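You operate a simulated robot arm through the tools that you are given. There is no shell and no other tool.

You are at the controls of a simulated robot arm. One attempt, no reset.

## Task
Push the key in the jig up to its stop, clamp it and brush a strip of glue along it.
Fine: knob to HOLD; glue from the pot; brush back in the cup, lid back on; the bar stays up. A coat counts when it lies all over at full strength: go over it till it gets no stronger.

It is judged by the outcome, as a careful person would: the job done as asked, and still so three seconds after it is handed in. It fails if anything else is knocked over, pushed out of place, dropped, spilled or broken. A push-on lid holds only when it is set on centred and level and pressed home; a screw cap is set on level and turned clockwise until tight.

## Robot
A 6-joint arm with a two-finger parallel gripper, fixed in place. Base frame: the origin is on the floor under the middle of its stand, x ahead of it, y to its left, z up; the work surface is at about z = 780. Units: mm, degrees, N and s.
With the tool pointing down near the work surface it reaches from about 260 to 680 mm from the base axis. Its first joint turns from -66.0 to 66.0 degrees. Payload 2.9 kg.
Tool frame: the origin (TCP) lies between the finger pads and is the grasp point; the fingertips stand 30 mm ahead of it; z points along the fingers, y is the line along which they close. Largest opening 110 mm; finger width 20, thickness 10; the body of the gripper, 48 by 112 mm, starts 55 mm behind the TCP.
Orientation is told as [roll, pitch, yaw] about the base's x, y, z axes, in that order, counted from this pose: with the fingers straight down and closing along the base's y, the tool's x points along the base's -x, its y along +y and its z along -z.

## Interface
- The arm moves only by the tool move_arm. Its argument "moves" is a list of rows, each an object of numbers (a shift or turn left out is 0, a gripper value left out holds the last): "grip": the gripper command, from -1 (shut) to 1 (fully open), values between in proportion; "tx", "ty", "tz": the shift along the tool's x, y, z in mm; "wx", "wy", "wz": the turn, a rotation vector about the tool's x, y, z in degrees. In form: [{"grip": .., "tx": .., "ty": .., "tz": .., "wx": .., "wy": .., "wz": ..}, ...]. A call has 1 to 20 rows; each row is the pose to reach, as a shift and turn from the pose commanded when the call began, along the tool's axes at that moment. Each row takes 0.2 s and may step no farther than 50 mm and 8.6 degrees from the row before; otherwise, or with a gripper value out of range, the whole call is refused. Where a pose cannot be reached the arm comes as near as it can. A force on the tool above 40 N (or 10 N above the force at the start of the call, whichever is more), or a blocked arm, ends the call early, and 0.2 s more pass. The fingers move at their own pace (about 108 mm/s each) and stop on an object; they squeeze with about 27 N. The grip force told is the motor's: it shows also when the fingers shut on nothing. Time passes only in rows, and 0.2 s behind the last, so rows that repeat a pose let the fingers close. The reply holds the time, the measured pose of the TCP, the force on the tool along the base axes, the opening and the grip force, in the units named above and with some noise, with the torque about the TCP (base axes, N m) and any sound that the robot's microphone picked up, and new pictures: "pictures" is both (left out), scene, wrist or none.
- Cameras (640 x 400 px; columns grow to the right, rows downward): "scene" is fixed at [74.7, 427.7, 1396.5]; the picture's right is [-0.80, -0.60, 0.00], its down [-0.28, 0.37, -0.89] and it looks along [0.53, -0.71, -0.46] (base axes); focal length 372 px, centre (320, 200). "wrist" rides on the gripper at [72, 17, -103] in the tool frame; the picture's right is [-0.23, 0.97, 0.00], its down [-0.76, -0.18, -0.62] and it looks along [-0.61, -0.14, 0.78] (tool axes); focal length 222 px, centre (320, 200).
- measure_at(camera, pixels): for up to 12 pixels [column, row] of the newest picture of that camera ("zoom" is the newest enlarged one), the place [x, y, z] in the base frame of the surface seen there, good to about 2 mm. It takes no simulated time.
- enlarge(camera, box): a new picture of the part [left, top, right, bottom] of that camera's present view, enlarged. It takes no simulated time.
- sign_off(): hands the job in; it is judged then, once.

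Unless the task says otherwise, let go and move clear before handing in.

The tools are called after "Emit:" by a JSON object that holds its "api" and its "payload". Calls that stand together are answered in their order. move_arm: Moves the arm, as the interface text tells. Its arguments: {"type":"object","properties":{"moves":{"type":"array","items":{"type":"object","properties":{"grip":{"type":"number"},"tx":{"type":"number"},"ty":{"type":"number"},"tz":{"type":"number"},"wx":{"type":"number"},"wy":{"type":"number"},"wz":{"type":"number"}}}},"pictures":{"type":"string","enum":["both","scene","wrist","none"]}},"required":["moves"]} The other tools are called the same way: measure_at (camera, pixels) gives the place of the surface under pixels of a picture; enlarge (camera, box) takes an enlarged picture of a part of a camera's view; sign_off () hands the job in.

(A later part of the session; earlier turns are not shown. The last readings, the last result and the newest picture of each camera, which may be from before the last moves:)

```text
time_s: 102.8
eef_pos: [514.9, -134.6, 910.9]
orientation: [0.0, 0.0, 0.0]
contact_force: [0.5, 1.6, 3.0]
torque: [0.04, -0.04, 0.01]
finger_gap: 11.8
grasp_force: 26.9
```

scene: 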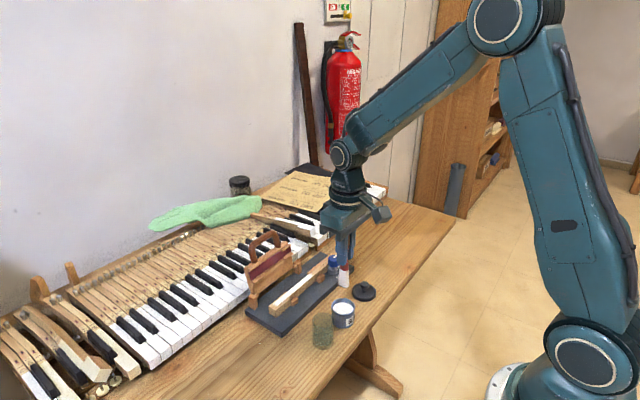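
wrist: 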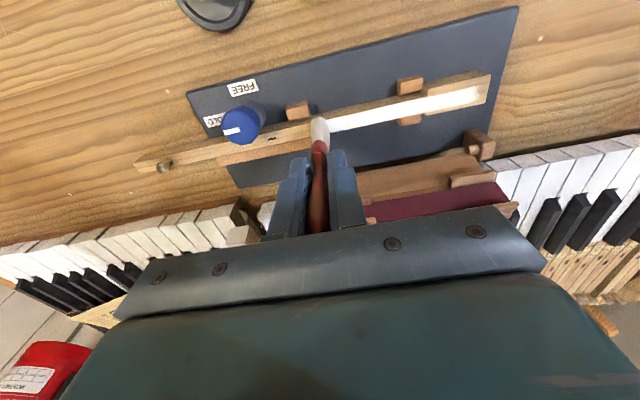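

Contact is 3 N. I'll press slightly more, work over this end, then stroke along to the shoulder.

Emit:
{"api": "move_arm", "payload": {"moves": [{"tz": 0.3, "ty": -6}, {"tz": 0.3, "ty": 2}, {"tz": 0.3, "ty": 10}, {"tz": 0.3, "ty": 2}, {"tz": 0.3, "ty": -6}, {"tz": 0.3, "ty": 2}, {"tz": 0.3, "ty": 10}, {"tz": 0.3, "ty": 18}, {"tz": 0.3, "ty": 26}, {"tz": 0.3, "ty": 34}, {"tz": 0.3, "ty": 42}, {"tz": 0.3, "ty": 50}, {"tz": 0.3, "ty": 58}, {"tz": 0.3, "ty": 66}, {"tz": 0.3, "ty": 74}, {"tz": 0.3, "ty": 82}, {"tz": 0.3, "ty": 86}], "pictures": "wrist"}}

Emit:
{"api": "enlarge", "payload": {"camera": "wrist", "box": [160, 60, 440, 220]}}

```text
time_s: 106.4
eef_pos: [515.1, -47.5, 911.2]
orientation: [-0.1, 0.1, 0.1]
contact_force: [0.1, -0.1, -0.2]
torque: [-0.01, -0.01, -0.01]
finger_gap: 11.4
grasp_force: 26.8
```

wrist: 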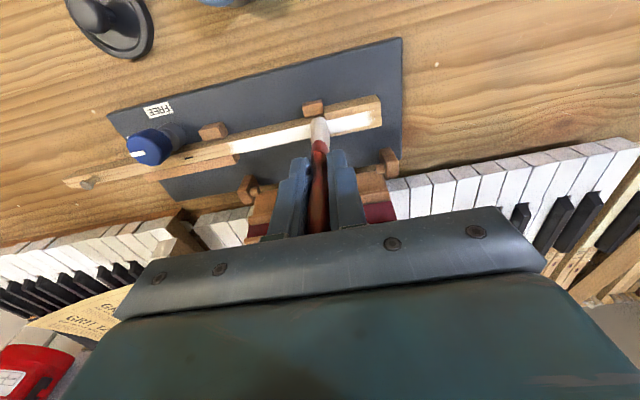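

```text
2.29 times, centred on (300, 140) of wrist
```

zoom: 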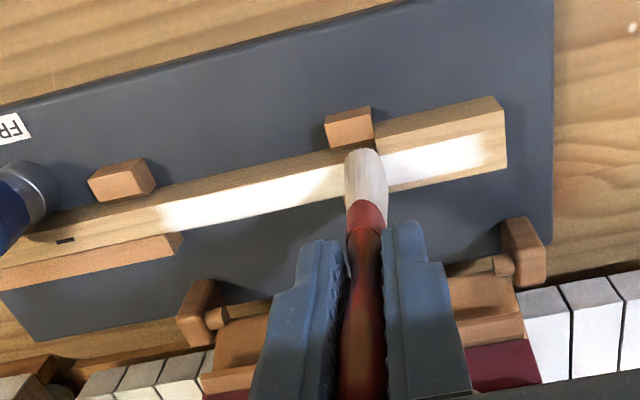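

No contact at the end of that stroke, so the brush slid slightly again. I'll find contact and make another pass back over the body.

Emit:
{"api": "move_arm", "payload": {"moves": [{"tz": 0.4}, {"tz": 0.8}, {"tz": 1.2}, {"tz": 1.2}], "pictures": "none"}}

```text
time_s: 107.4
eef_pos: [516.0, -48.0, 911.4]
orientation: [0.0, -0.1, 0.0]
contact_force: [-4.2, 1.2, 19.3]
torque: [0.13, 0.35, 0.0]
finger_gap: 11.8
grasp_force: 26.9
```

Emit:
{"api": "move_arm", "payload": {"moves": [{"tz": -0.6}, {"tz": -0.6, "ty": -9}, {"tz": -0.6, "ty": -18}, {"tz": -0.6, "ty": -27}, {"tz": -0.6, "ty": -36}, {"tz": -0.6, "ty": -45}], "pictures": "none"}}

```text
time_s: 108.8
eef_pos: [516.5, -91.0, 909.7]
orientation: [0.0, 0.1, 0.0]
contact_force: [0.5, 5.9, 14.3]
torque: [0.49, 0.02, -0.01]
finger_gap: 12.0
grasp_force: 26.4
```

Good contact at mid-stroke (14 N). I'll carry on to y≈-140, trimming x by 1.5 mm, then return.

Emit:
{"api": "move_arm", "payload": {"moves": [{"tx": 1.5, "ty": -9}, {"tx": 1.5, "ty": -18}, {"tx": 1.5, "ty": -27}, {"tx": 1.5, "ty": -36}, {"tx": 1.5, "ty": -45}, {"tx": 1.5, "ty": -49}, {"tx": 1.5, "ty": -40}, {"tx": 1.5, "ty": -49}], "pictures": "wrist"}}

Emit:
{"api": "enlarge", "payload": {"camera": "wrist", "box": [240, 60, 520, 220]}}

```text
time_s: 110.6
eef_pos: [513.5, -140.5, 910.3]
orientation: [0.1, 0.1, 0.1]
contact_force: [-0.4, 4.5, 9.1]
torque: [0.35, -0.01, 0.02]
finger_gap: 12.0
grasp_force: 26.0
```

wrist: 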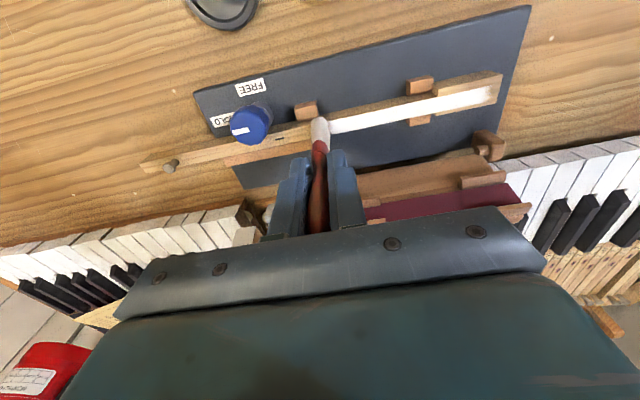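

```text
2.29 times, centred on (380, 140) of wrist
```

zoom: 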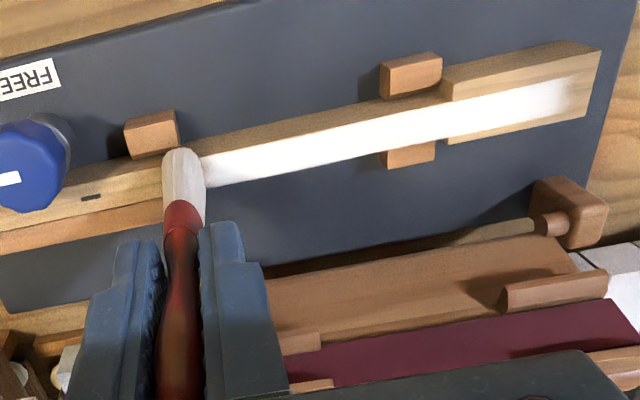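

The body is evenly white. I'll lift over to the head again and finish its end with a few more passes.

Emit:
{"api": "move_arm", "payload": {"moves": [{"tz": -3}, {"tz": -8}, {"tz": -8, "ty": 35}, {"tz": -8, "ty": 75}, {"tz": -8, "ty": 110}, {"tz": -8, "ty": 130}, {"tz": -4, "ty": 130}, {"tz": -0.6, "ty": 130}, {"tz": -0.2, "ty": 130}, {"tz": -0.2, "ty": 130}], "pictures": "none"}}

```text
time_s: 112.8
eef_pos: [512.6, -10.9, 910.0]
orientation: [0.1, 0.0, 0.0]
contact_force: [0.8, 0.8, 3.6]
torque: [0.11, 0.07, 0.02]
finger_gap: 12.0
grasp_force: 27.4
```

Light contact on the head, 3.6 N. I'll brush it end to end several times.

Emit:
{"api": "move_arm", "payload": {"moves": [{"tz": 0.3, "ty": 6}, {"tz": 0.3, "ty": 12}, {"tz": 0.3, "ty": 6}, {"tz": 0.3, "ty": 0}, {"tz": 0.3, "ty": 6}, {"tz": 0.3, "ty": 12}, {"tz": 0.3, "ty": 5}, {"tz": 0.3, "ty": -3}, {"tz": 0.3, "ty": -11}, {"tz": 0.3, "ty": -18}, {"tz": 0.3, "ty": -22}, {"tz": 0.3, "ty": -15}, {"tz": 0.3, "ty": -8}, {"tz": 0.3, "ty": 0}, {"tz": 0.3, "ty": 7}, {"tz": 0.3, "ty": 12}], "pictures": "none"}}

```text
time_s: 116.2
eef_pos: [512.5, 0.2, 909.8]
orientation: [0.0, 0.0, 0.1]
contact_force: [-0.6, -3.5, 7.4]
torque: [-0.33, -0.03, 0.0]
finger_gap: 11.8
grasp_force: 26.3
```

Contact held throughout (7.4 N). I'll lift off, move back over the pot and inspect the whole coat.

Emit:
{"api": "move_arm", "payload": {"moves": [{"tz": -5}, {"tz": -30}, {"tz": -62}, {"tz": -62, "tx": 30, "ty": -20}, {"tz": -62, "tx": 65, "ty": -45}, {"tz": -62, "tx": 100, "ty": -70}, {"tz": -62, "tx": 119, "ty": -88}, {"tz": -62, "tx": 119, "ty": -88}]}}

Emit:
{"api": "enlarge", "payload": {"camera": "scene", "box": [290, 250, 350, 320]}}

Emit:
{"api": "enlarge", "payload": {"camera": "scene", "box": [285, 265, 325, 305]}}

```text
time_s: 118.0
eef_pos: [393.5, -87.9, 972.6]
orientation: [0.0, 0.0, 0.1]
contact_force: [-0.7, 0.3, 0.0]
torque: [0.0, 0.0, -0.02]
finger_gap: 11.9
grasp_force: 27.1
```

scene: 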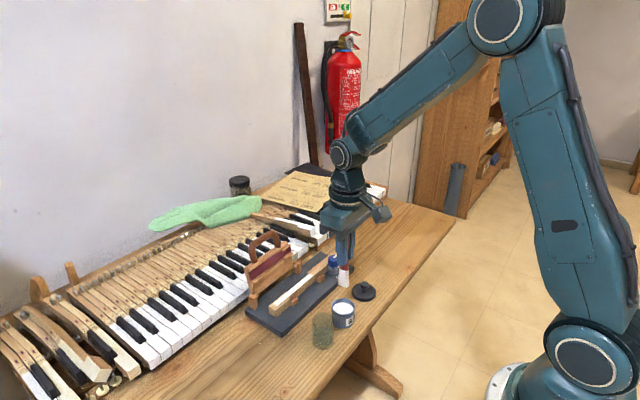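
wrist: 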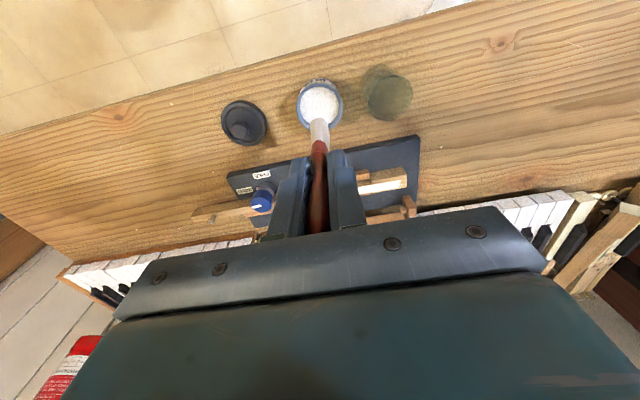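

```text
5.71 times, centred on (320, 285) of scene
```

zoom: 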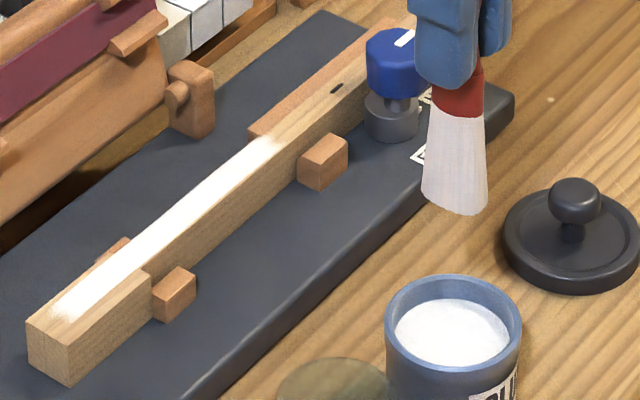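

```text
10.00 times, centred on (305, 285) of scene
```

zoom: 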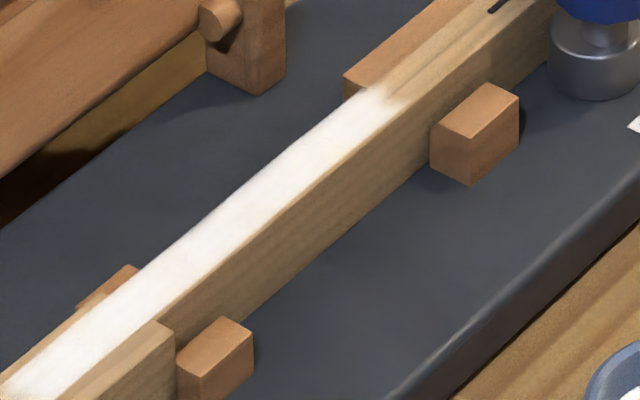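

The coat looks no stronger than before the last pass; it seems saturated. I'll zoom on the head end and the strip's edges to be sure.

Emit:
{"api": "enlarge", "payload": {"camera": "scene", "box": [286, 278, 316, 308]}}

Emit:
{"api": "measure_at", "payload": {"camera": "zoom", "pixels": [[170, 230], [205, 275], [185, 255], [215, 200], [265, 240], [320, 130], [380, 175], [150, 245], [165, 285]]}}

Emit:
{"api": "enlarge", "payload": {"camera": "wrist", "box": [340, 140, 440, 220]}}

```text
13.33 times, centred on (301, 293) of scene
```

zoom: 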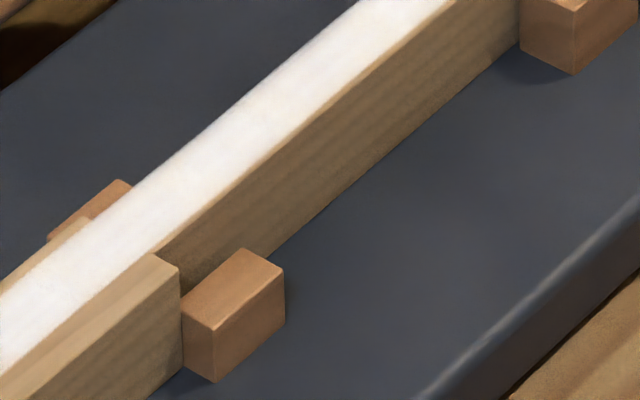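

```text
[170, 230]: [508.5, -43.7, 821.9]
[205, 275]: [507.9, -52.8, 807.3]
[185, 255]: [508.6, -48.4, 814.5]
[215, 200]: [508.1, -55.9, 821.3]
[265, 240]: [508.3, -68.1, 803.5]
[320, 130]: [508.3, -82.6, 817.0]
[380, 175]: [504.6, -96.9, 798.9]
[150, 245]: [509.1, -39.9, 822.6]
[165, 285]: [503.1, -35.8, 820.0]
```

```text
5.00 times, centred on (390, 180) of wrist
```

zoom: 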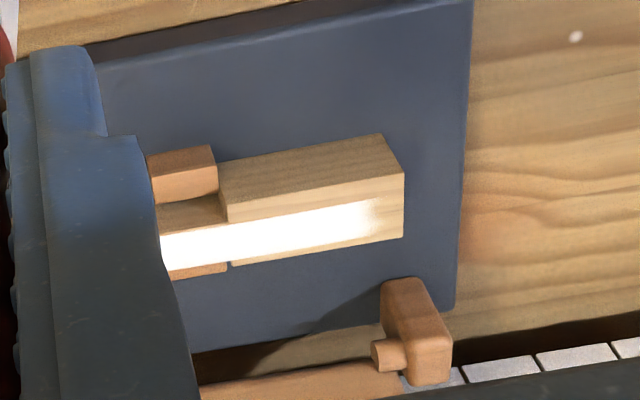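

The strip is solid white with crisp sides; only its last few mm at the head end (wrist zoom 375,215) are soft. I'll measure where that end lies.

Emit:
{"api": "measure_at", "payload": {"camera": "zoom", "pixels": [[360, 218], [372, 216], [385, 213], [402, 205], [300, 205], [300, 255], [300, 222], [300, 246]]}}

```text
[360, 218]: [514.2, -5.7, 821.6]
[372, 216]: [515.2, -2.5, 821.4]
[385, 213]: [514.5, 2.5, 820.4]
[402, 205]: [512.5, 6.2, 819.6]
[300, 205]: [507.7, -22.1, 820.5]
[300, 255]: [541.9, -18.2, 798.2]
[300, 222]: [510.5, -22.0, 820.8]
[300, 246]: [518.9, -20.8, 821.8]
```

The strip covers about y=-135 to -3, at full white, and I brushed past both ends. Now I'll take the brush over the glass cup.

Emit:
{"api": "move_arm", "payload": {"moves": [{"ty": 25}, {"ty": 50}, {"ty": 71.5, "tx": -1.3}, {"ty": 71.5, "tx": -1.3}, {"ty": 71.5, "tx": -1.3}]}}

Emit:
{"api": "enlarge", "payload": {"camera": "wrist", "box": [240, 60, 400, 180]}}

Emit:
{"api": "enlarge", "payload": {"camera": "scene", "box": [280, 265, 370, 355]}}

```text
time_s: 119.2
eef_pos: [396.7, -14.1, 971.8]
orientation: [0.0, -0.1, 0.0]
contact_force: [0.0, 0.3, 0.1]
torque: [0.03, 0.01, 0.01]
finger_gap: 11.6
grasp_force: 27.4
```

scene: 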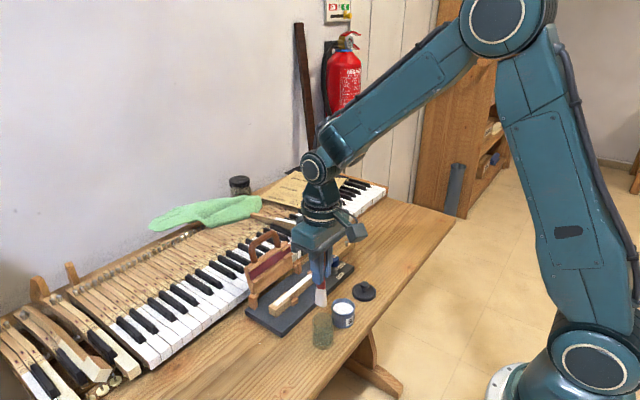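
wrist: 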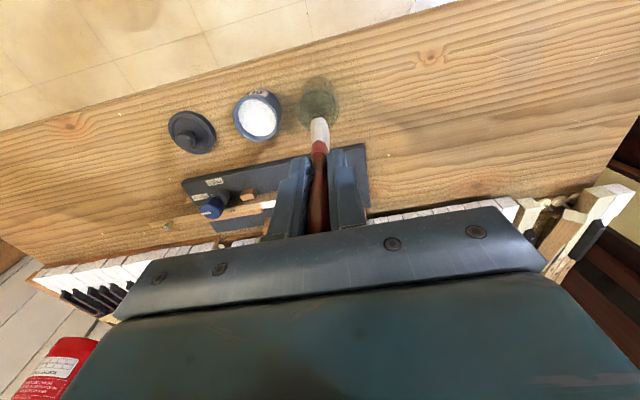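

```text
3.33 times, centred on (320, 120) of wrist
```

zoom: 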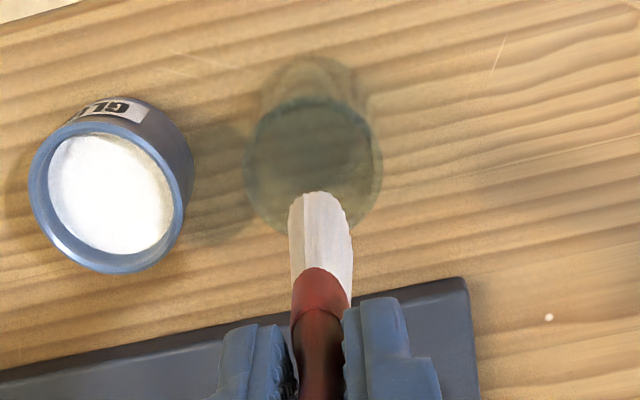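

```text
4.44 times, centred on (325, 310) of scene
```

zoom: 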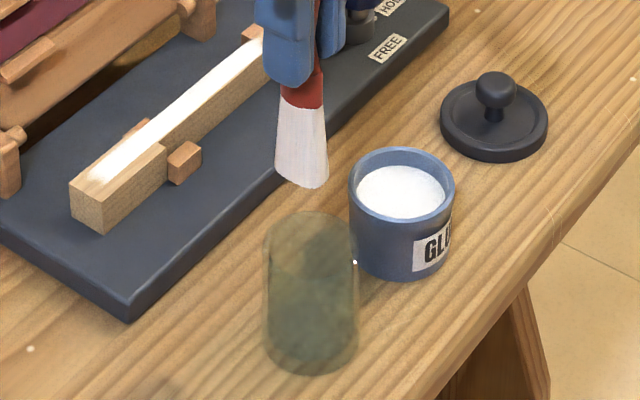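

The brush hangs over the cup mouth (wrist zoom 313,165). I'll trim x by -1.5 mm and lower it into the glass, watching for contact.

Emit:
{"api": "move_arm", "payload": {"moves": [{"tx": 1.5, "tz": 20}, {"tx": 1.5, "tz": 40}, {"tx": 1.5, "tz": 55}, {"tx": 1.5, "tz": 68}, {"tx": 1.5, "tz": 78}, {"tx": 1.5, "tz": 84}, {"tx": 1.5, "tz": 84}]}}

Emit:
{"api": "enlarge", "payload": {"camera": "scene", "box": [280, 265, 370, 355]}}

Emit:
{"api": "enlarge", "payload": {"camera": "wrist", "box": [240, 60, 400, 180]}}

```text
time_s: 120.8
eef_pos: [394.1, -16.0, 887.5]
orientation: [0.0, 0.0, 0.0]
contact_force: [0.7, 0.0, -0.4]
torque: [0.01, -0.05, 0.01]
finger_gap: 12.0
grasp_force: 26.8
```

scene: 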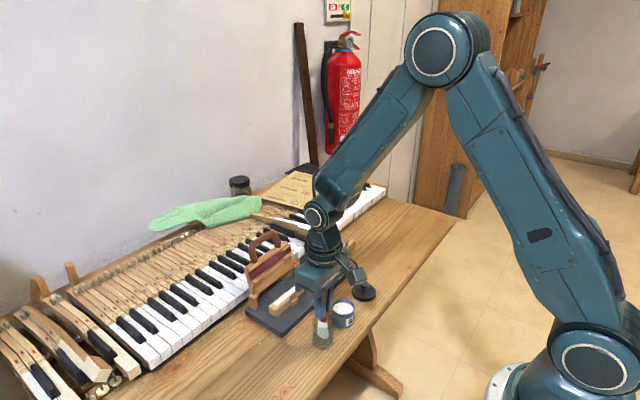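
wrist: 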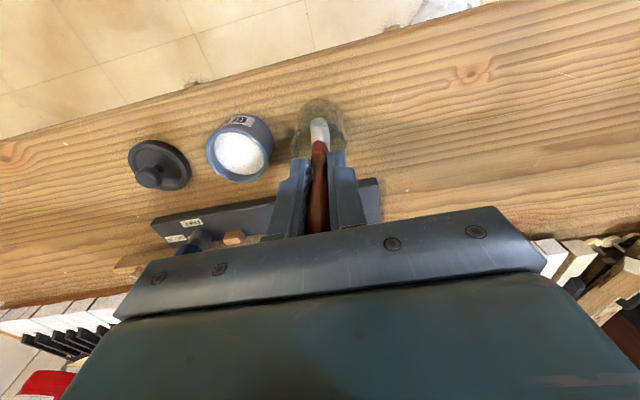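

```text
4.44 times, centred on (325, 310) of scene
```

zoom: 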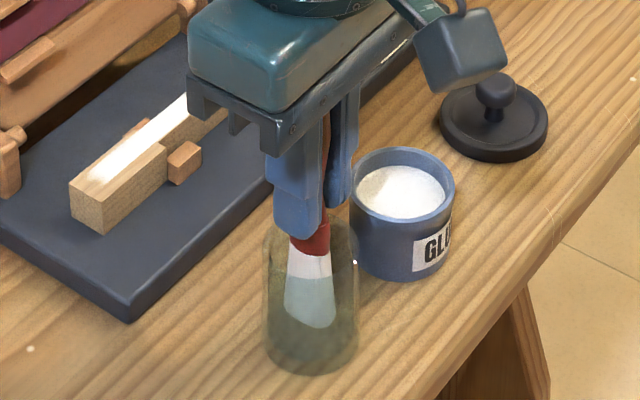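

```text
3.33 times, centred on (320, 120) of wrist
```

zoom: 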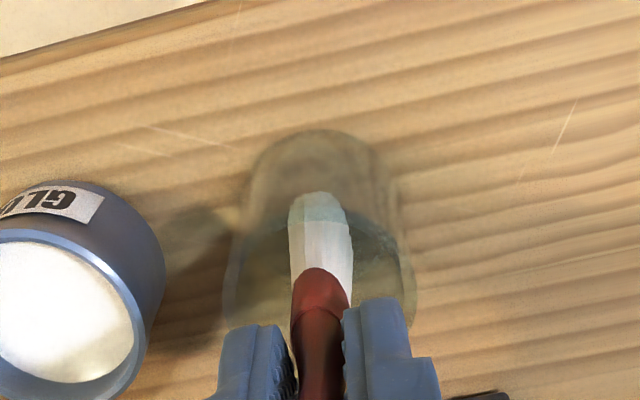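

The bristles are inside the glass, centred. I'll lower the last millimetres gently to the floor of the cup.

Emit:
{"api": "move_arm", "payload": {"moves": [{"tz": 2}, {"tz": 4}, {"tz": 5}, {"tz": 6}, {"tz": 6}], "pictures": "none"}}

```text
time_s: 122.0
eef_pos: [394.3, -16.6, 883.7]
orientation: [0.0, 0.0, 0.0]
contact_force: [0.0, 0.5, 0.4]
torque: [-0.01, 0.02, 0.01]
finger_gap: 12.0
grasp_force: 27.2
```

Emit:
{"api": "move_arm", "payload": {"moves": [{"tz": 0.7}, {"tz": 1.4}, {"tz": 2.1}, {"tz": 2.1}], "pictures": "none"}}

```text
time_s: 123.0
eef_pos: [395.1, -16.7, 880.1]
orientation: [0.0, 0.0, -0.1]
contact_force: [-0.4, 0.2, 0.1]
torque: [0.01, 0.03, -0.01]
finger_gap: 11.6
grasp_force: 26.9
```

Emit:
{"api": "move_arm", "payload": {"moves": [{"tz": 0.6}, {"tz": 1.2}, {"tz": 1.8}, {"tz": 1.8}], "pictures": "scene"}}

Emit:
{"api": "enlarge", "payload": {"camera": "scene", "box": [280, 265, 370, 355]}}

```text
time_s: 124.0
eef_pos: [393.8, -16.5, 877.7]
orientation: [0.0, -0.1, -0.1]
contact_force: [0.3, 0.0, 1.1]
torque: [-0.01, -0.02, -0.01]
finger_gap: 11.9
grasp_force: 26.8
```

scene: 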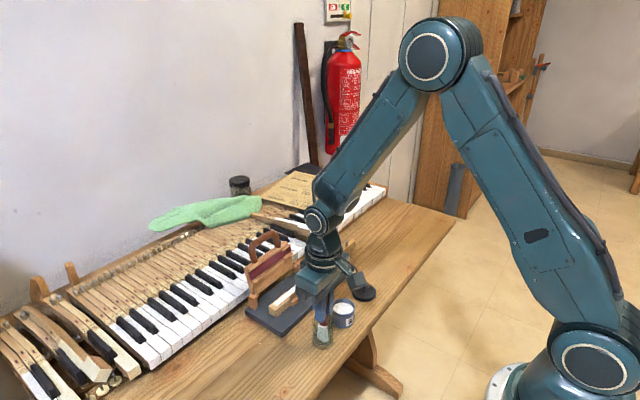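

```text
4.44 times, centred on (325, 310) of scene
```

zoom: 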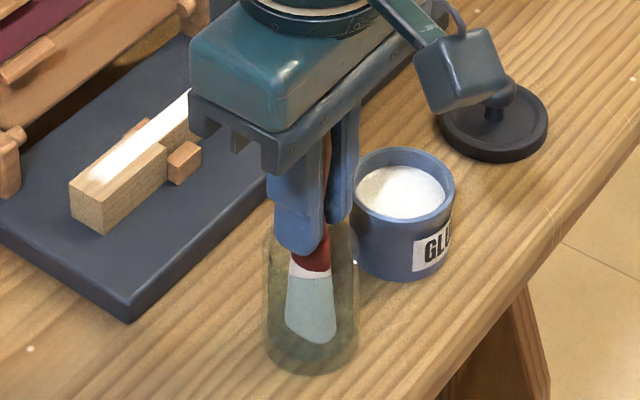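

The force is about 1 N and the bristles look nearly on the cup floor. One more millimetre, then I'll check.

Emit:
{"api": "move_arm", "payload": {"moves": [{"tz": 0.5}, {"tz": 1}, {"tz": 1}], "pictures": "none"}}

```text
time_s: 124.8
eef_pos: [394.5, -16.5, 878.1]
orientation: [0.0, -0.1, 0.0]
contact_force: [-4.6, 1.8, 19.0]
torque: [0.16, 0.3, 0.03]
finger_gap: 12.0
grasp_force: 26.9
```

The brush stands on the cup floor (19 N). I'll back off 1 mm, open the fingers partway and look.

Emit:
{"api": "move_arm", "payload": {"moves": [{"tz": -1.2}, {"tz": -1.2, "grip": -0.65}, {"tz": -1.2, "grip": -0.5}, {"tz": -1.2, "grip": -0.5}]}}

Emit:
{"api": "enlarge", "payload": {"camera": "scene", "box": [280, 265, 370, 355]}}

Emit:
{"api": "enlarge", "payload": {"camera": "wrist", "box": [220, 80, 420, 240]}}

```text
time_s: 125.8
eef_pos: [394.8, -16.1, 878.1]
orientation: [0.0, 0.0, 0.0]
contact_force: [0.0, -0.1, -0.1]
torque: [0.02, -0.01, -0.01]
finger_gap: 27.7
grasp_force: 0.1
```

scene: 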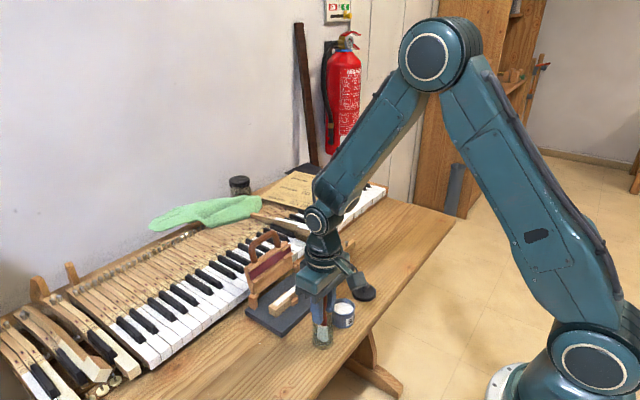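
wrist: 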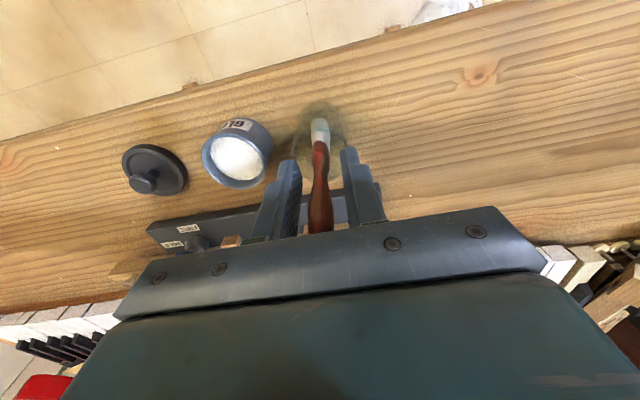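

```text
4.44 times, centred on (325, 310) of scene
```

zoom: 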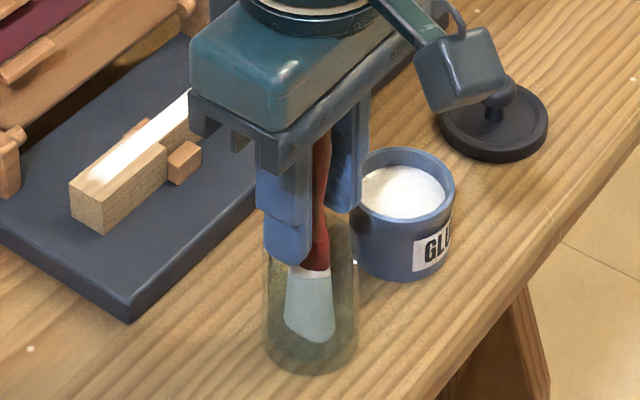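

```text
2.50 times, centred on (320, 160) of wrist
```

zoom: 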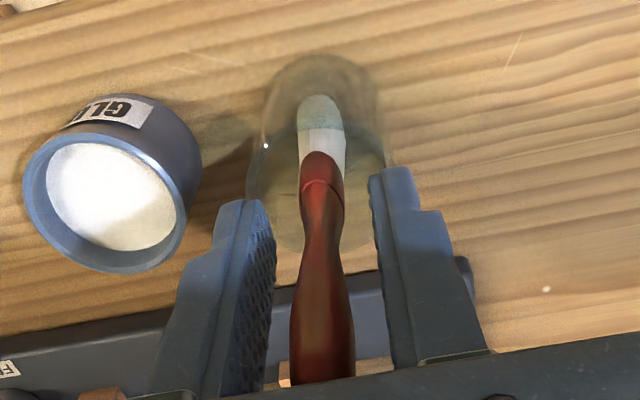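

The brush stands upright in the glass, clear of both fingers. I'll rise straight up.

Emit:
{"api": "move_arm", "payload": {"moves": [{"tz": -10}, {"tz": -25, "grip": -0.3}, {"tz": -50}, {"tz": -80}, {"tz": -115}, {"tz": -115}]}}

Emit:
{"api": "enlarge", "payload": {"camera": "scene", "box": [270, 245, 400, 355]}}

```text
time_s: 127.2
eef_pos: [393.9, -17.7, 993.1]
orientation: [-0.1, 0.1, 0.0]
contact_force: [0.1, 0.9, 0.8]
torque: [-0.06, -0.02, -0.01]
finger_gap: 38.4
grasp_force: 0.1
```

scene: 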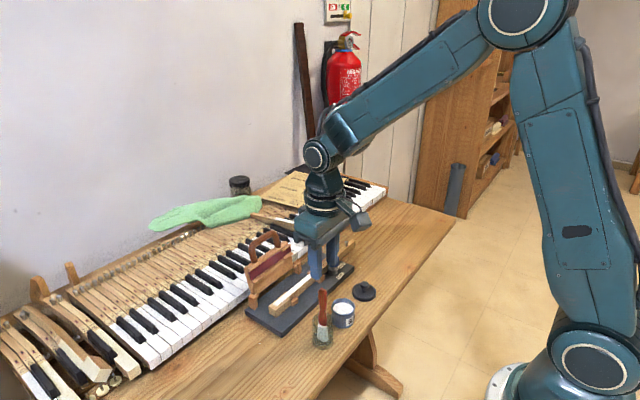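
wrist: 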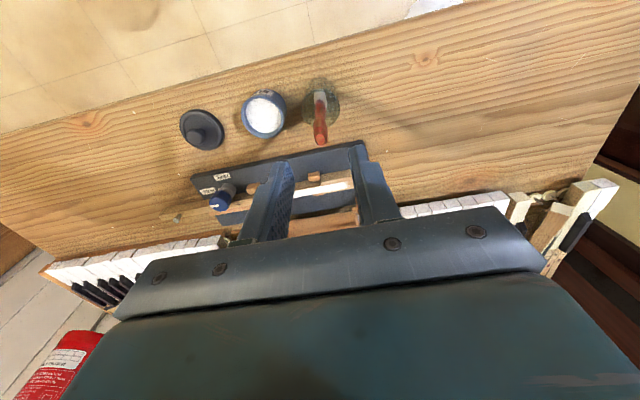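

```text
3.64 times, centred on (335, 300) of scene
```

zoom: 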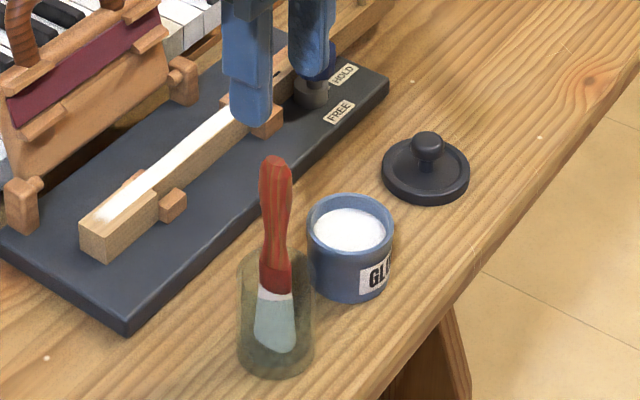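

The brush rests safely in the cup. Next is the lid: I'll go over it at about (400, -190.5) with the gripper turned 90°.

Emit:
{"api": "move_arm", "payload": {"moves": [{"ty": -14, "wz": -7.5}, {"tx": -0.5, "ty": -28, "wz": -15}, {"tx": -1, "ty": -42, "wz": -22.5}, {"tx": -1.5, "ty": -56, "wz": -30}, {"tx": -2, "ty": -70, "wz": -37.5}, {"tx": -2.5, "ty": -84, "wz": -45}, {"tx": -3, "ty": -98, "wz": -52.5}, {"tx": -4, "ty": -112, "wz": -60}, {"tx": -4.5, "ty": -126, "wz": -67.5}, {"tx": -5, "ty": -140, "wz": -75}, {"tx": -5.5, "ty": -156, "wz": -82.5}, {"tx": -6.2, "ty": -173, "wz": -90}, {"tx": -6.2, "ty": -173, "wz": -90, "tz": 30, "grip": -0.25}, {"tx": -6.2, "ty": -173, "wz": -90, "tz": 60}, {"tx": -6.2, "ty": -173, "wz": -90, "tz": 80}, {"tx": -6.2, "ty": -173, "wz": -90, "tz": 80}]}}

Emit:
{"api": "enlarge", "payload": {"camera": "wrist", "box": [240, 60, 400, 200]}}

```text
time_s: 130.6
eef_pos: [399.1, -189.7, 912.7]
orientation: [-0.1, 0.0, 90.0]
contact_force: [0.5, 0.5, -0.4]
torque: [0.0, 0.03, 0.03]
finger_gap: 41.3
grasp_force: 0.0
```

scene: 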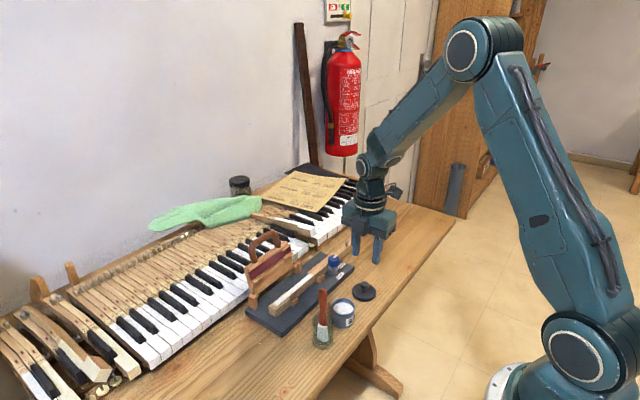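
wrist: 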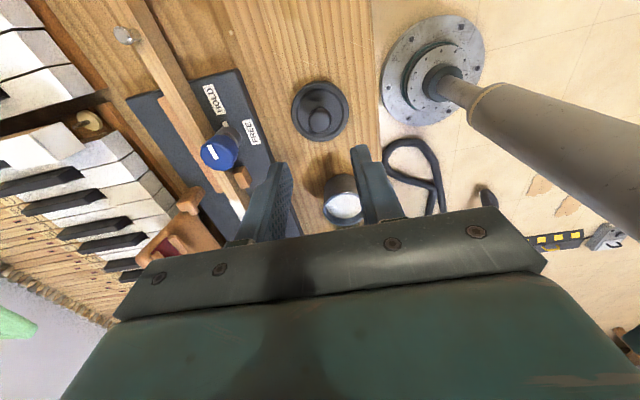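

```text
2.86 times, centred on (320, 130) of wrist
```

zoom: 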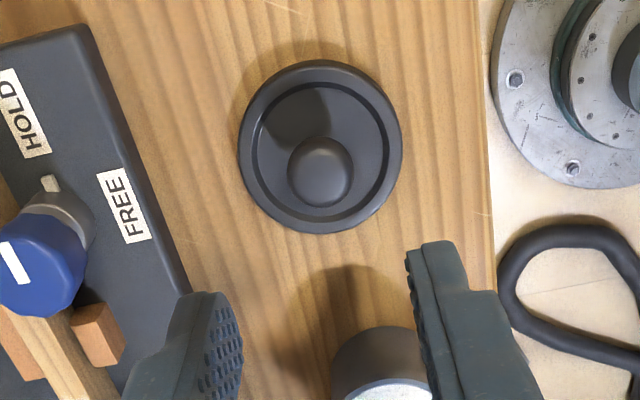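

The lid knob (zoom 320,172) is about 1.5 mm farther along -y. I'll trim that and go down to the height where I released it.

Emit:
{"api": "move_arm", "payload": {"moves": [{"tx": 1.5, "tz": 25}, {"tx": 1.5, "tz": 50}, {"tx": 1.5, "tz": 70}, {"tx": 1.5, "tz": 82}, {"tx": 1.5, "tz": 87}, {"tx": 1.5, "tz": 87}]}}

Emit:
{"api": "enlarge", "payload": {"camera": "wrist", "box": [240, 80, 400, 220]}}

```text
time_s: 132.0
eef_pos: [400.1, -190.4, 826.3]
orientation: [0.0, 0.0, 90.0]
contact_force: [-0.1, -0.5, 0.2]
torque: [0.0, 0.02, -0.03]
finger_gap: 41.2
grasp_force: 0.1
```

scene: 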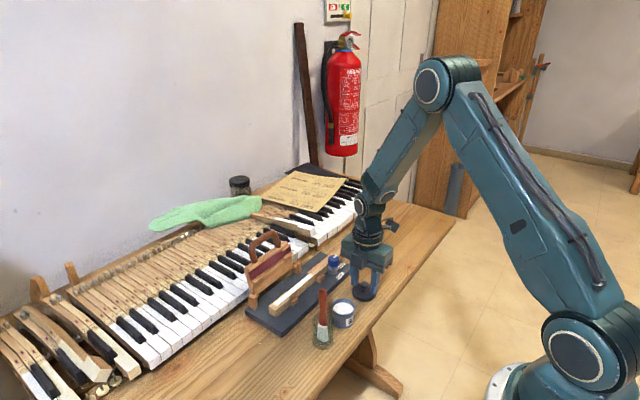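
wrist: 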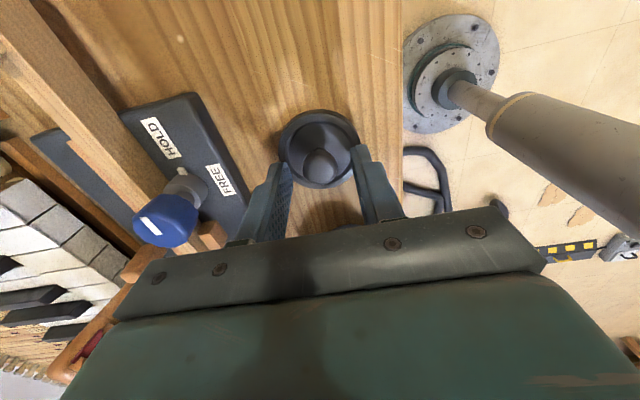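

```text
2.86 times, centred on (320, 150) of wrist
```

zoom: 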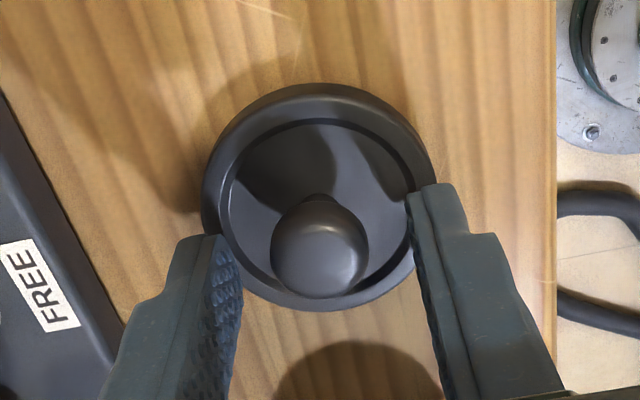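

The knob is centred between the fingers. I'll lower 2 mm more and close on it.

Emit:
{"api": "move_arm", "payload": {"moves": [{"tz": 2}, {"tz": 2, "grip": -0.5}, {"tz": 2, "grip": -1}, {"tz": 2}, {"tz": 2}], "pictures": "wrist"}}

Emit:
{"api": "enlarge", "payload": {"camera": "wrist", "box": [240, 80, 400, 220]}}

```text
time_s: 133.2
eef_pos: [401.1, -190.4, 822.5]
orientation: [0.0, 0.1, 90.0]
contact_force: [-0.6, -0.3, 0.4]
torque: [-0.02, -0.02, -0.03]
finger_gap: 19.1
grasp_force: 26.6
```

wrist: 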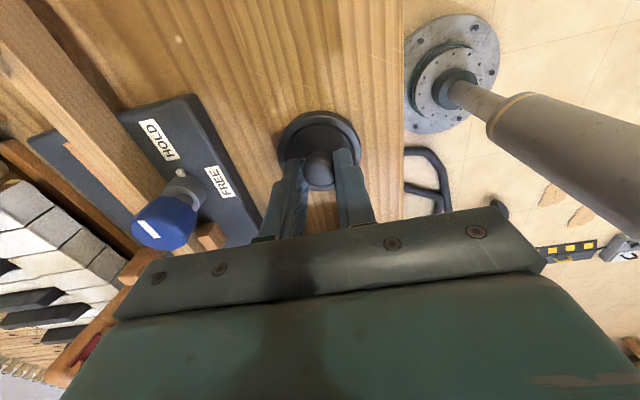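

```text
2.86 times, centred on (320, 150) of wrist
```

zoom: 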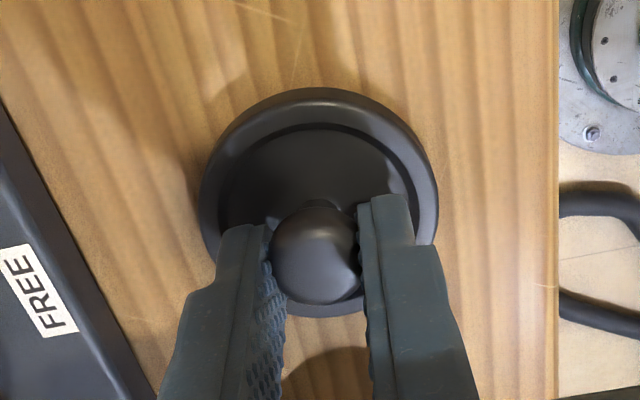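

The knob is held again (gap 19.1). I'll lift the lid level and bring it over the pot, about 20 mm above the rim, to check alignment.

Emit:
{"api": "move_arm", "payload": {"moves": [{"tz": -15}, {"tz": -40}, {"tz": -64}, {"tz": -64, "tx": -25, "ty": 2}, {"tz": -64, "tx": -50, "ty": 4}, {"tz": -64, "tx": -75, "ty": 6}, {"tz": -64, "tx": -95, "ty": 7}, {"tz": -64, "tx": -102, "ty": 7}, {"tz": -64, "tx": -102, "ty": 7}]}}

Emit:
{"api": "enlarge", "payload": {"camera": "scene", "box": [300, 255, 380, 345]}}

Emit:
{"api": "measure_at", "payload": {"camera": "zoom", "pixels": [[320, 160], [320, 180]]}}

```text
time_s: 135.2
eef_pos: [394.0, -89.6, 889.0]
orientation: [0.0, 0.0, 90.0]
contact_force: [0.8, -0.4, -0.4]
torque: [-0.03, 0.01, 0.04]
finger_gap: 19.4
grasp_force: 27.7
```

scene: 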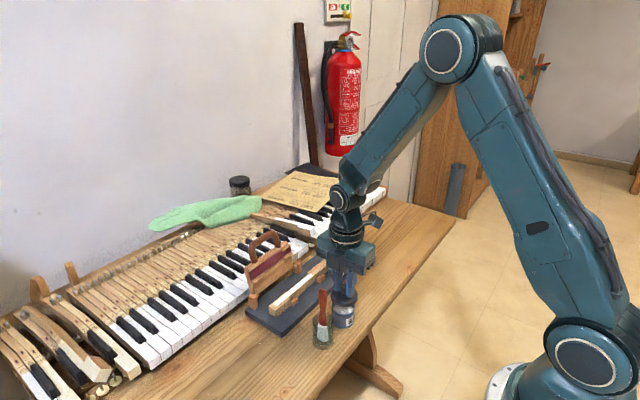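
wrist: 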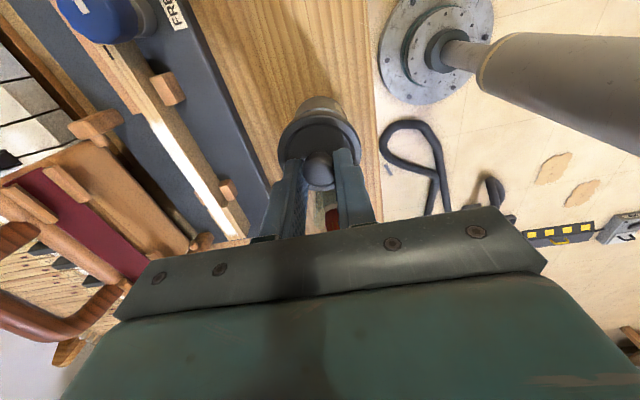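

```text
4.44 times, centred on (340, 300) of scene
```

zoom: 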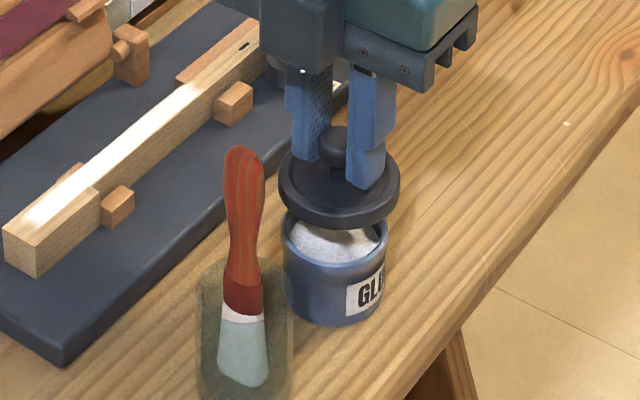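

```text
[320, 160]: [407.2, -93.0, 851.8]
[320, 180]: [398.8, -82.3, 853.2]
```

The lid hangs level above the pot (scene zoom 339,190 over 335,250). I'll measure several rim points of both to judge the centring.

Emit:
{"api": "measure_at", "payload": {"camera": "zoom", "pixels": [[283, 178], [395, 182], [291, 196], [387, 200], [310, 208], [365, 210], [338, 214], [286, 236], [384, 238], [300, 255], [372, 258], [335, 264]]}}

Emit:
{"api": "enlarge", "payload": {"camera": "wrist", "box": [250, 80, 390, 220]}}

Emit:
{"api": "measure_at", "payload": {"camera": "zoom", "pixels": [[140, 260], [500, 260], [320, 160], [180, 195], [460, 195], [240, 170], [400, 170], [320, 90], [220, 110], [420, 110], [320, 360], [315, 80]]}}

```text
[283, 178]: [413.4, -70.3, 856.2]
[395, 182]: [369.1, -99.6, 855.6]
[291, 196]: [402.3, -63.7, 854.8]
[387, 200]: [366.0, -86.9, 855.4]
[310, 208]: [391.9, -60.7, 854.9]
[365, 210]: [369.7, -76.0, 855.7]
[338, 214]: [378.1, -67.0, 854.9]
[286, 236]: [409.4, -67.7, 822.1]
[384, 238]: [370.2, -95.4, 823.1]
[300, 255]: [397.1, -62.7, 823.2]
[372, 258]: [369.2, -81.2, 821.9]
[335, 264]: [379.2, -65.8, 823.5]
```

```text
2.86 times, centred on (320, 150) of wrist
```

zoom: 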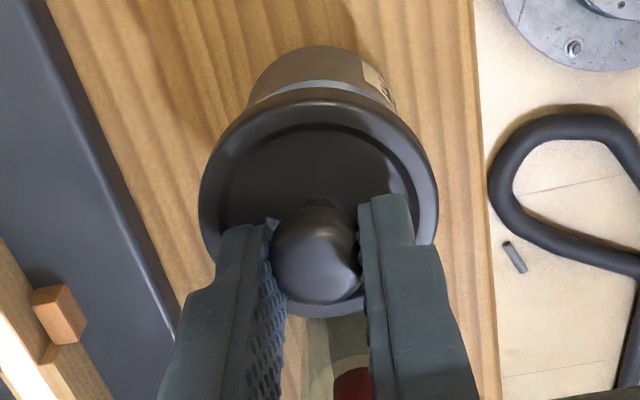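

```text
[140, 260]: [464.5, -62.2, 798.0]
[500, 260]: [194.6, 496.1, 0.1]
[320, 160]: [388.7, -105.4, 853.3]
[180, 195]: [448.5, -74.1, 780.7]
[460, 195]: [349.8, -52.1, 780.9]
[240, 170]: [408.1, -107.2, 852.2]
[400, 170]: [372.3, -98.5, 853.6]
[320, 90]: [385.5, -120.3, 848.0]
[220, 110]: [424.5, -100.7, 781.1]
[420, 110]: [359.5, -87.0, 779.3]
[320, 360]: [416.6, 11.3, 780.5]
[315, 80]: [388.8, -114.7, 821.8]
```

Lid centre fits at (392.5, -87.8) and pot centre at (392.7, -86.8), so about 1 mm off in y. I'll shift +0.9 mm along y and lower to just above the seat.

Emit:
{"api": "move_arm", "payload": {"moves": [{"tx": -0.9}, {"tx": -0.9, "tz": 8}, {"tx": -0.9, "tz": 15}, {"tx": -0.9, "tz": 20}, {"tx": -0.9, "tz": 22}, {"tx": -0.9, "tz": 22}]}}

Emit:
{"api": "enlarge", "payload": {"camera": "scene", "box": [310, 265, 370, 335]}}

```text
time_s: 136.6
eef_pos: [394.3, -86.9, 865.7]
orientation: [0.0, 0.1, 90.0]
contact_force: [-0.2, 1.0, 0.1]
torque: [0.01, 0.01, 0.03]
finger_gap: 19.1
grasp_force: 26.7
```

scene: 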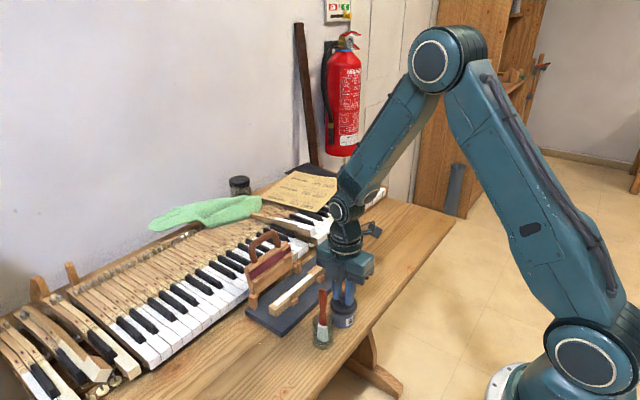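
wrist: 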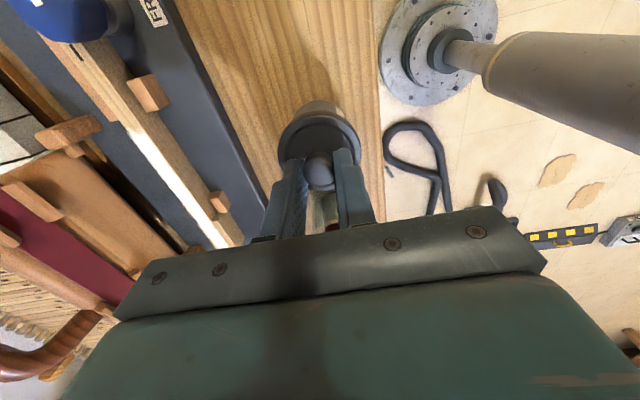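

```text
5.71 times, centred on (340, 300) of scene
```

zoom: 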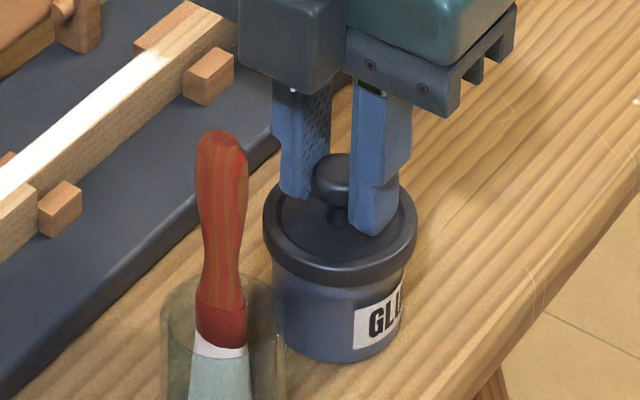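

The lid looks centred on the pot (rim 263–417, pot 271–406 in the zoom). I'll lower in 1 mm steps, watching force and sound.

Emit:
{"api": "move_arm", "payload": {"moves": [{"tz": 1}, {"tz": 2}, {"tz": 3}, {"tz": 4}], "pictures": "none"}}

```text
time_s: 137.6
eef_pos: [395.2, -87.7, 861.3]
orientation: [0.1, 0.0, 90.1]
contact_force: [-0.2, 0.5, -0.9]
torque: [0.0, -0.01, 0.01]
finger_gap: 19.5
grasp_force: 26.8
```

Emit:
{"api": "move_arm", "payload": {"moves": [{"tz": 0.7}, {"tz": 1.4}, {"tz": 2.1}], "pictures": "none"}}

```text
time_s: 138.4
eef_pos: [393.9, -88.6, 858.9]
orientation: [0.0, 0.1, 89.9]
contact_force: [-0.2, 0.1, -0.4]
torque: [-0.02, -0.01, 0.02]
finger_gap: 19.1
grasp_force: 27.0
```

Still no contact at z≈859. I'll continue in half-millimetre steps.

Emit:
{"api": "move_arm", "payload": {"moves": [{"tz": 0.6}, {"tz": 1.2}, {"tz": 1.8}], "pictures": "scene"}}

Emit:
{"api": "enlarge", "payload": {"camera": "scene", "box": [310, 265, 370, 335]}}

```text
time_s: 139.2
eef_pos: [394.5, -86.3, 858.3]
orientation: [0.0, 0.0, 90.0]
contact_force: [-1.9, 2.0, 9.3]
torque: [0.06, 0.08, 0.01]
finger_gap: 19.1
grasp_force: 26.8
heard: snap
```

scene: 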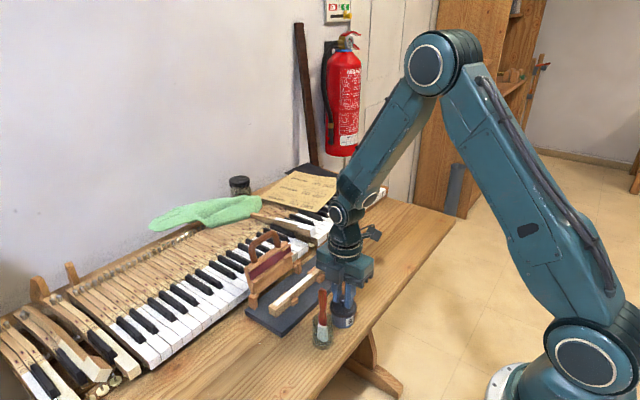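

```text
5.71 times, centred on (340, 300) of scene
```

zoom: 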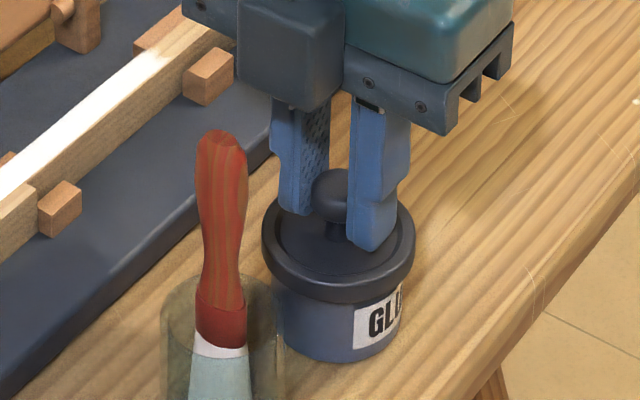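

A snap was heard with 9 N: the lid has seated, level and centred. I'll press slightly more to make sure it is home, then ease off and let go.

Emit:
{"api": "move_arm", "payload": {"moves": [{"tz": 0.5}, {"tz": 1}, {"tz": 1}], "pictures": "none"}}

```text
time_s: 140.0
eef_pos: [393.2, -88.1, 857.5]
orientation: [-0.1, 0.1, 90.1]
contact_force: [-2.7, 7.1, 26.0]
torque: [0.22, 0.03, 0.02]
finger_gap: 19.4
grasp_force: 27.2
```

It sits solid at 26 N. I'll ease off most of the pressure (staying slightly down) and open the fingers.

Emit:
{"api": "move_arm", "payload": {"moves": [{"tz": -0.8}, {"tz": -0.8, "grip": -0.25}, {"tz": -0.8}, {"tz": -0.8}]}}

Emit:
{"api": "enlarge", "payload": {"camera": "scene", "box": [310, 265, 370, 335]}}

```text
time_s: 141.0
eef_pos: [393.1, -87.8, 858.5]
orientation: [0.0, -0.1, 90.0]
contact_force: [0.6, 0.3, -0.9]
torque: [-0.01, 0.01, -0.01]
finger_gap: 41.4
grasp_force: 0.0
```

scene: 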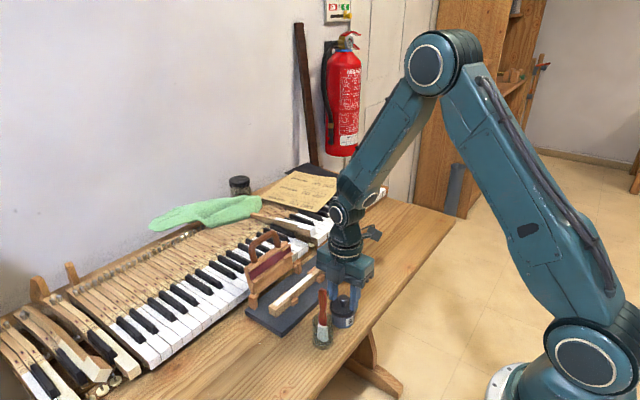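
wrist: 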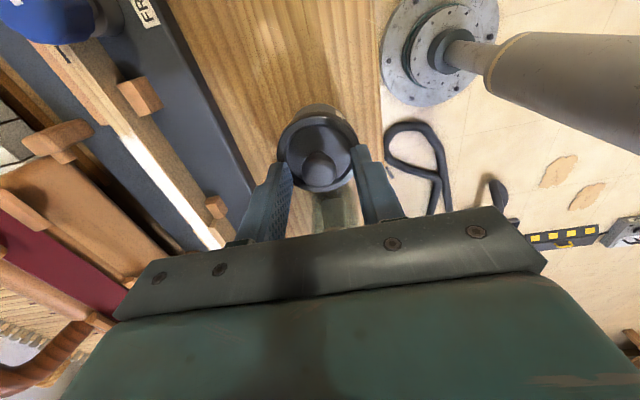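

```text
5.71 times, centred on (340, 300) of scene
```

zoom: 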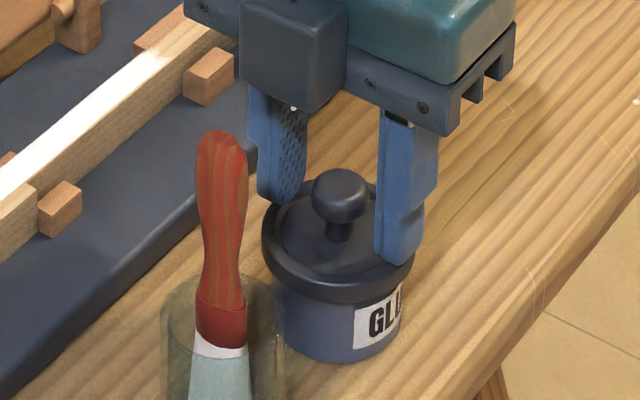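

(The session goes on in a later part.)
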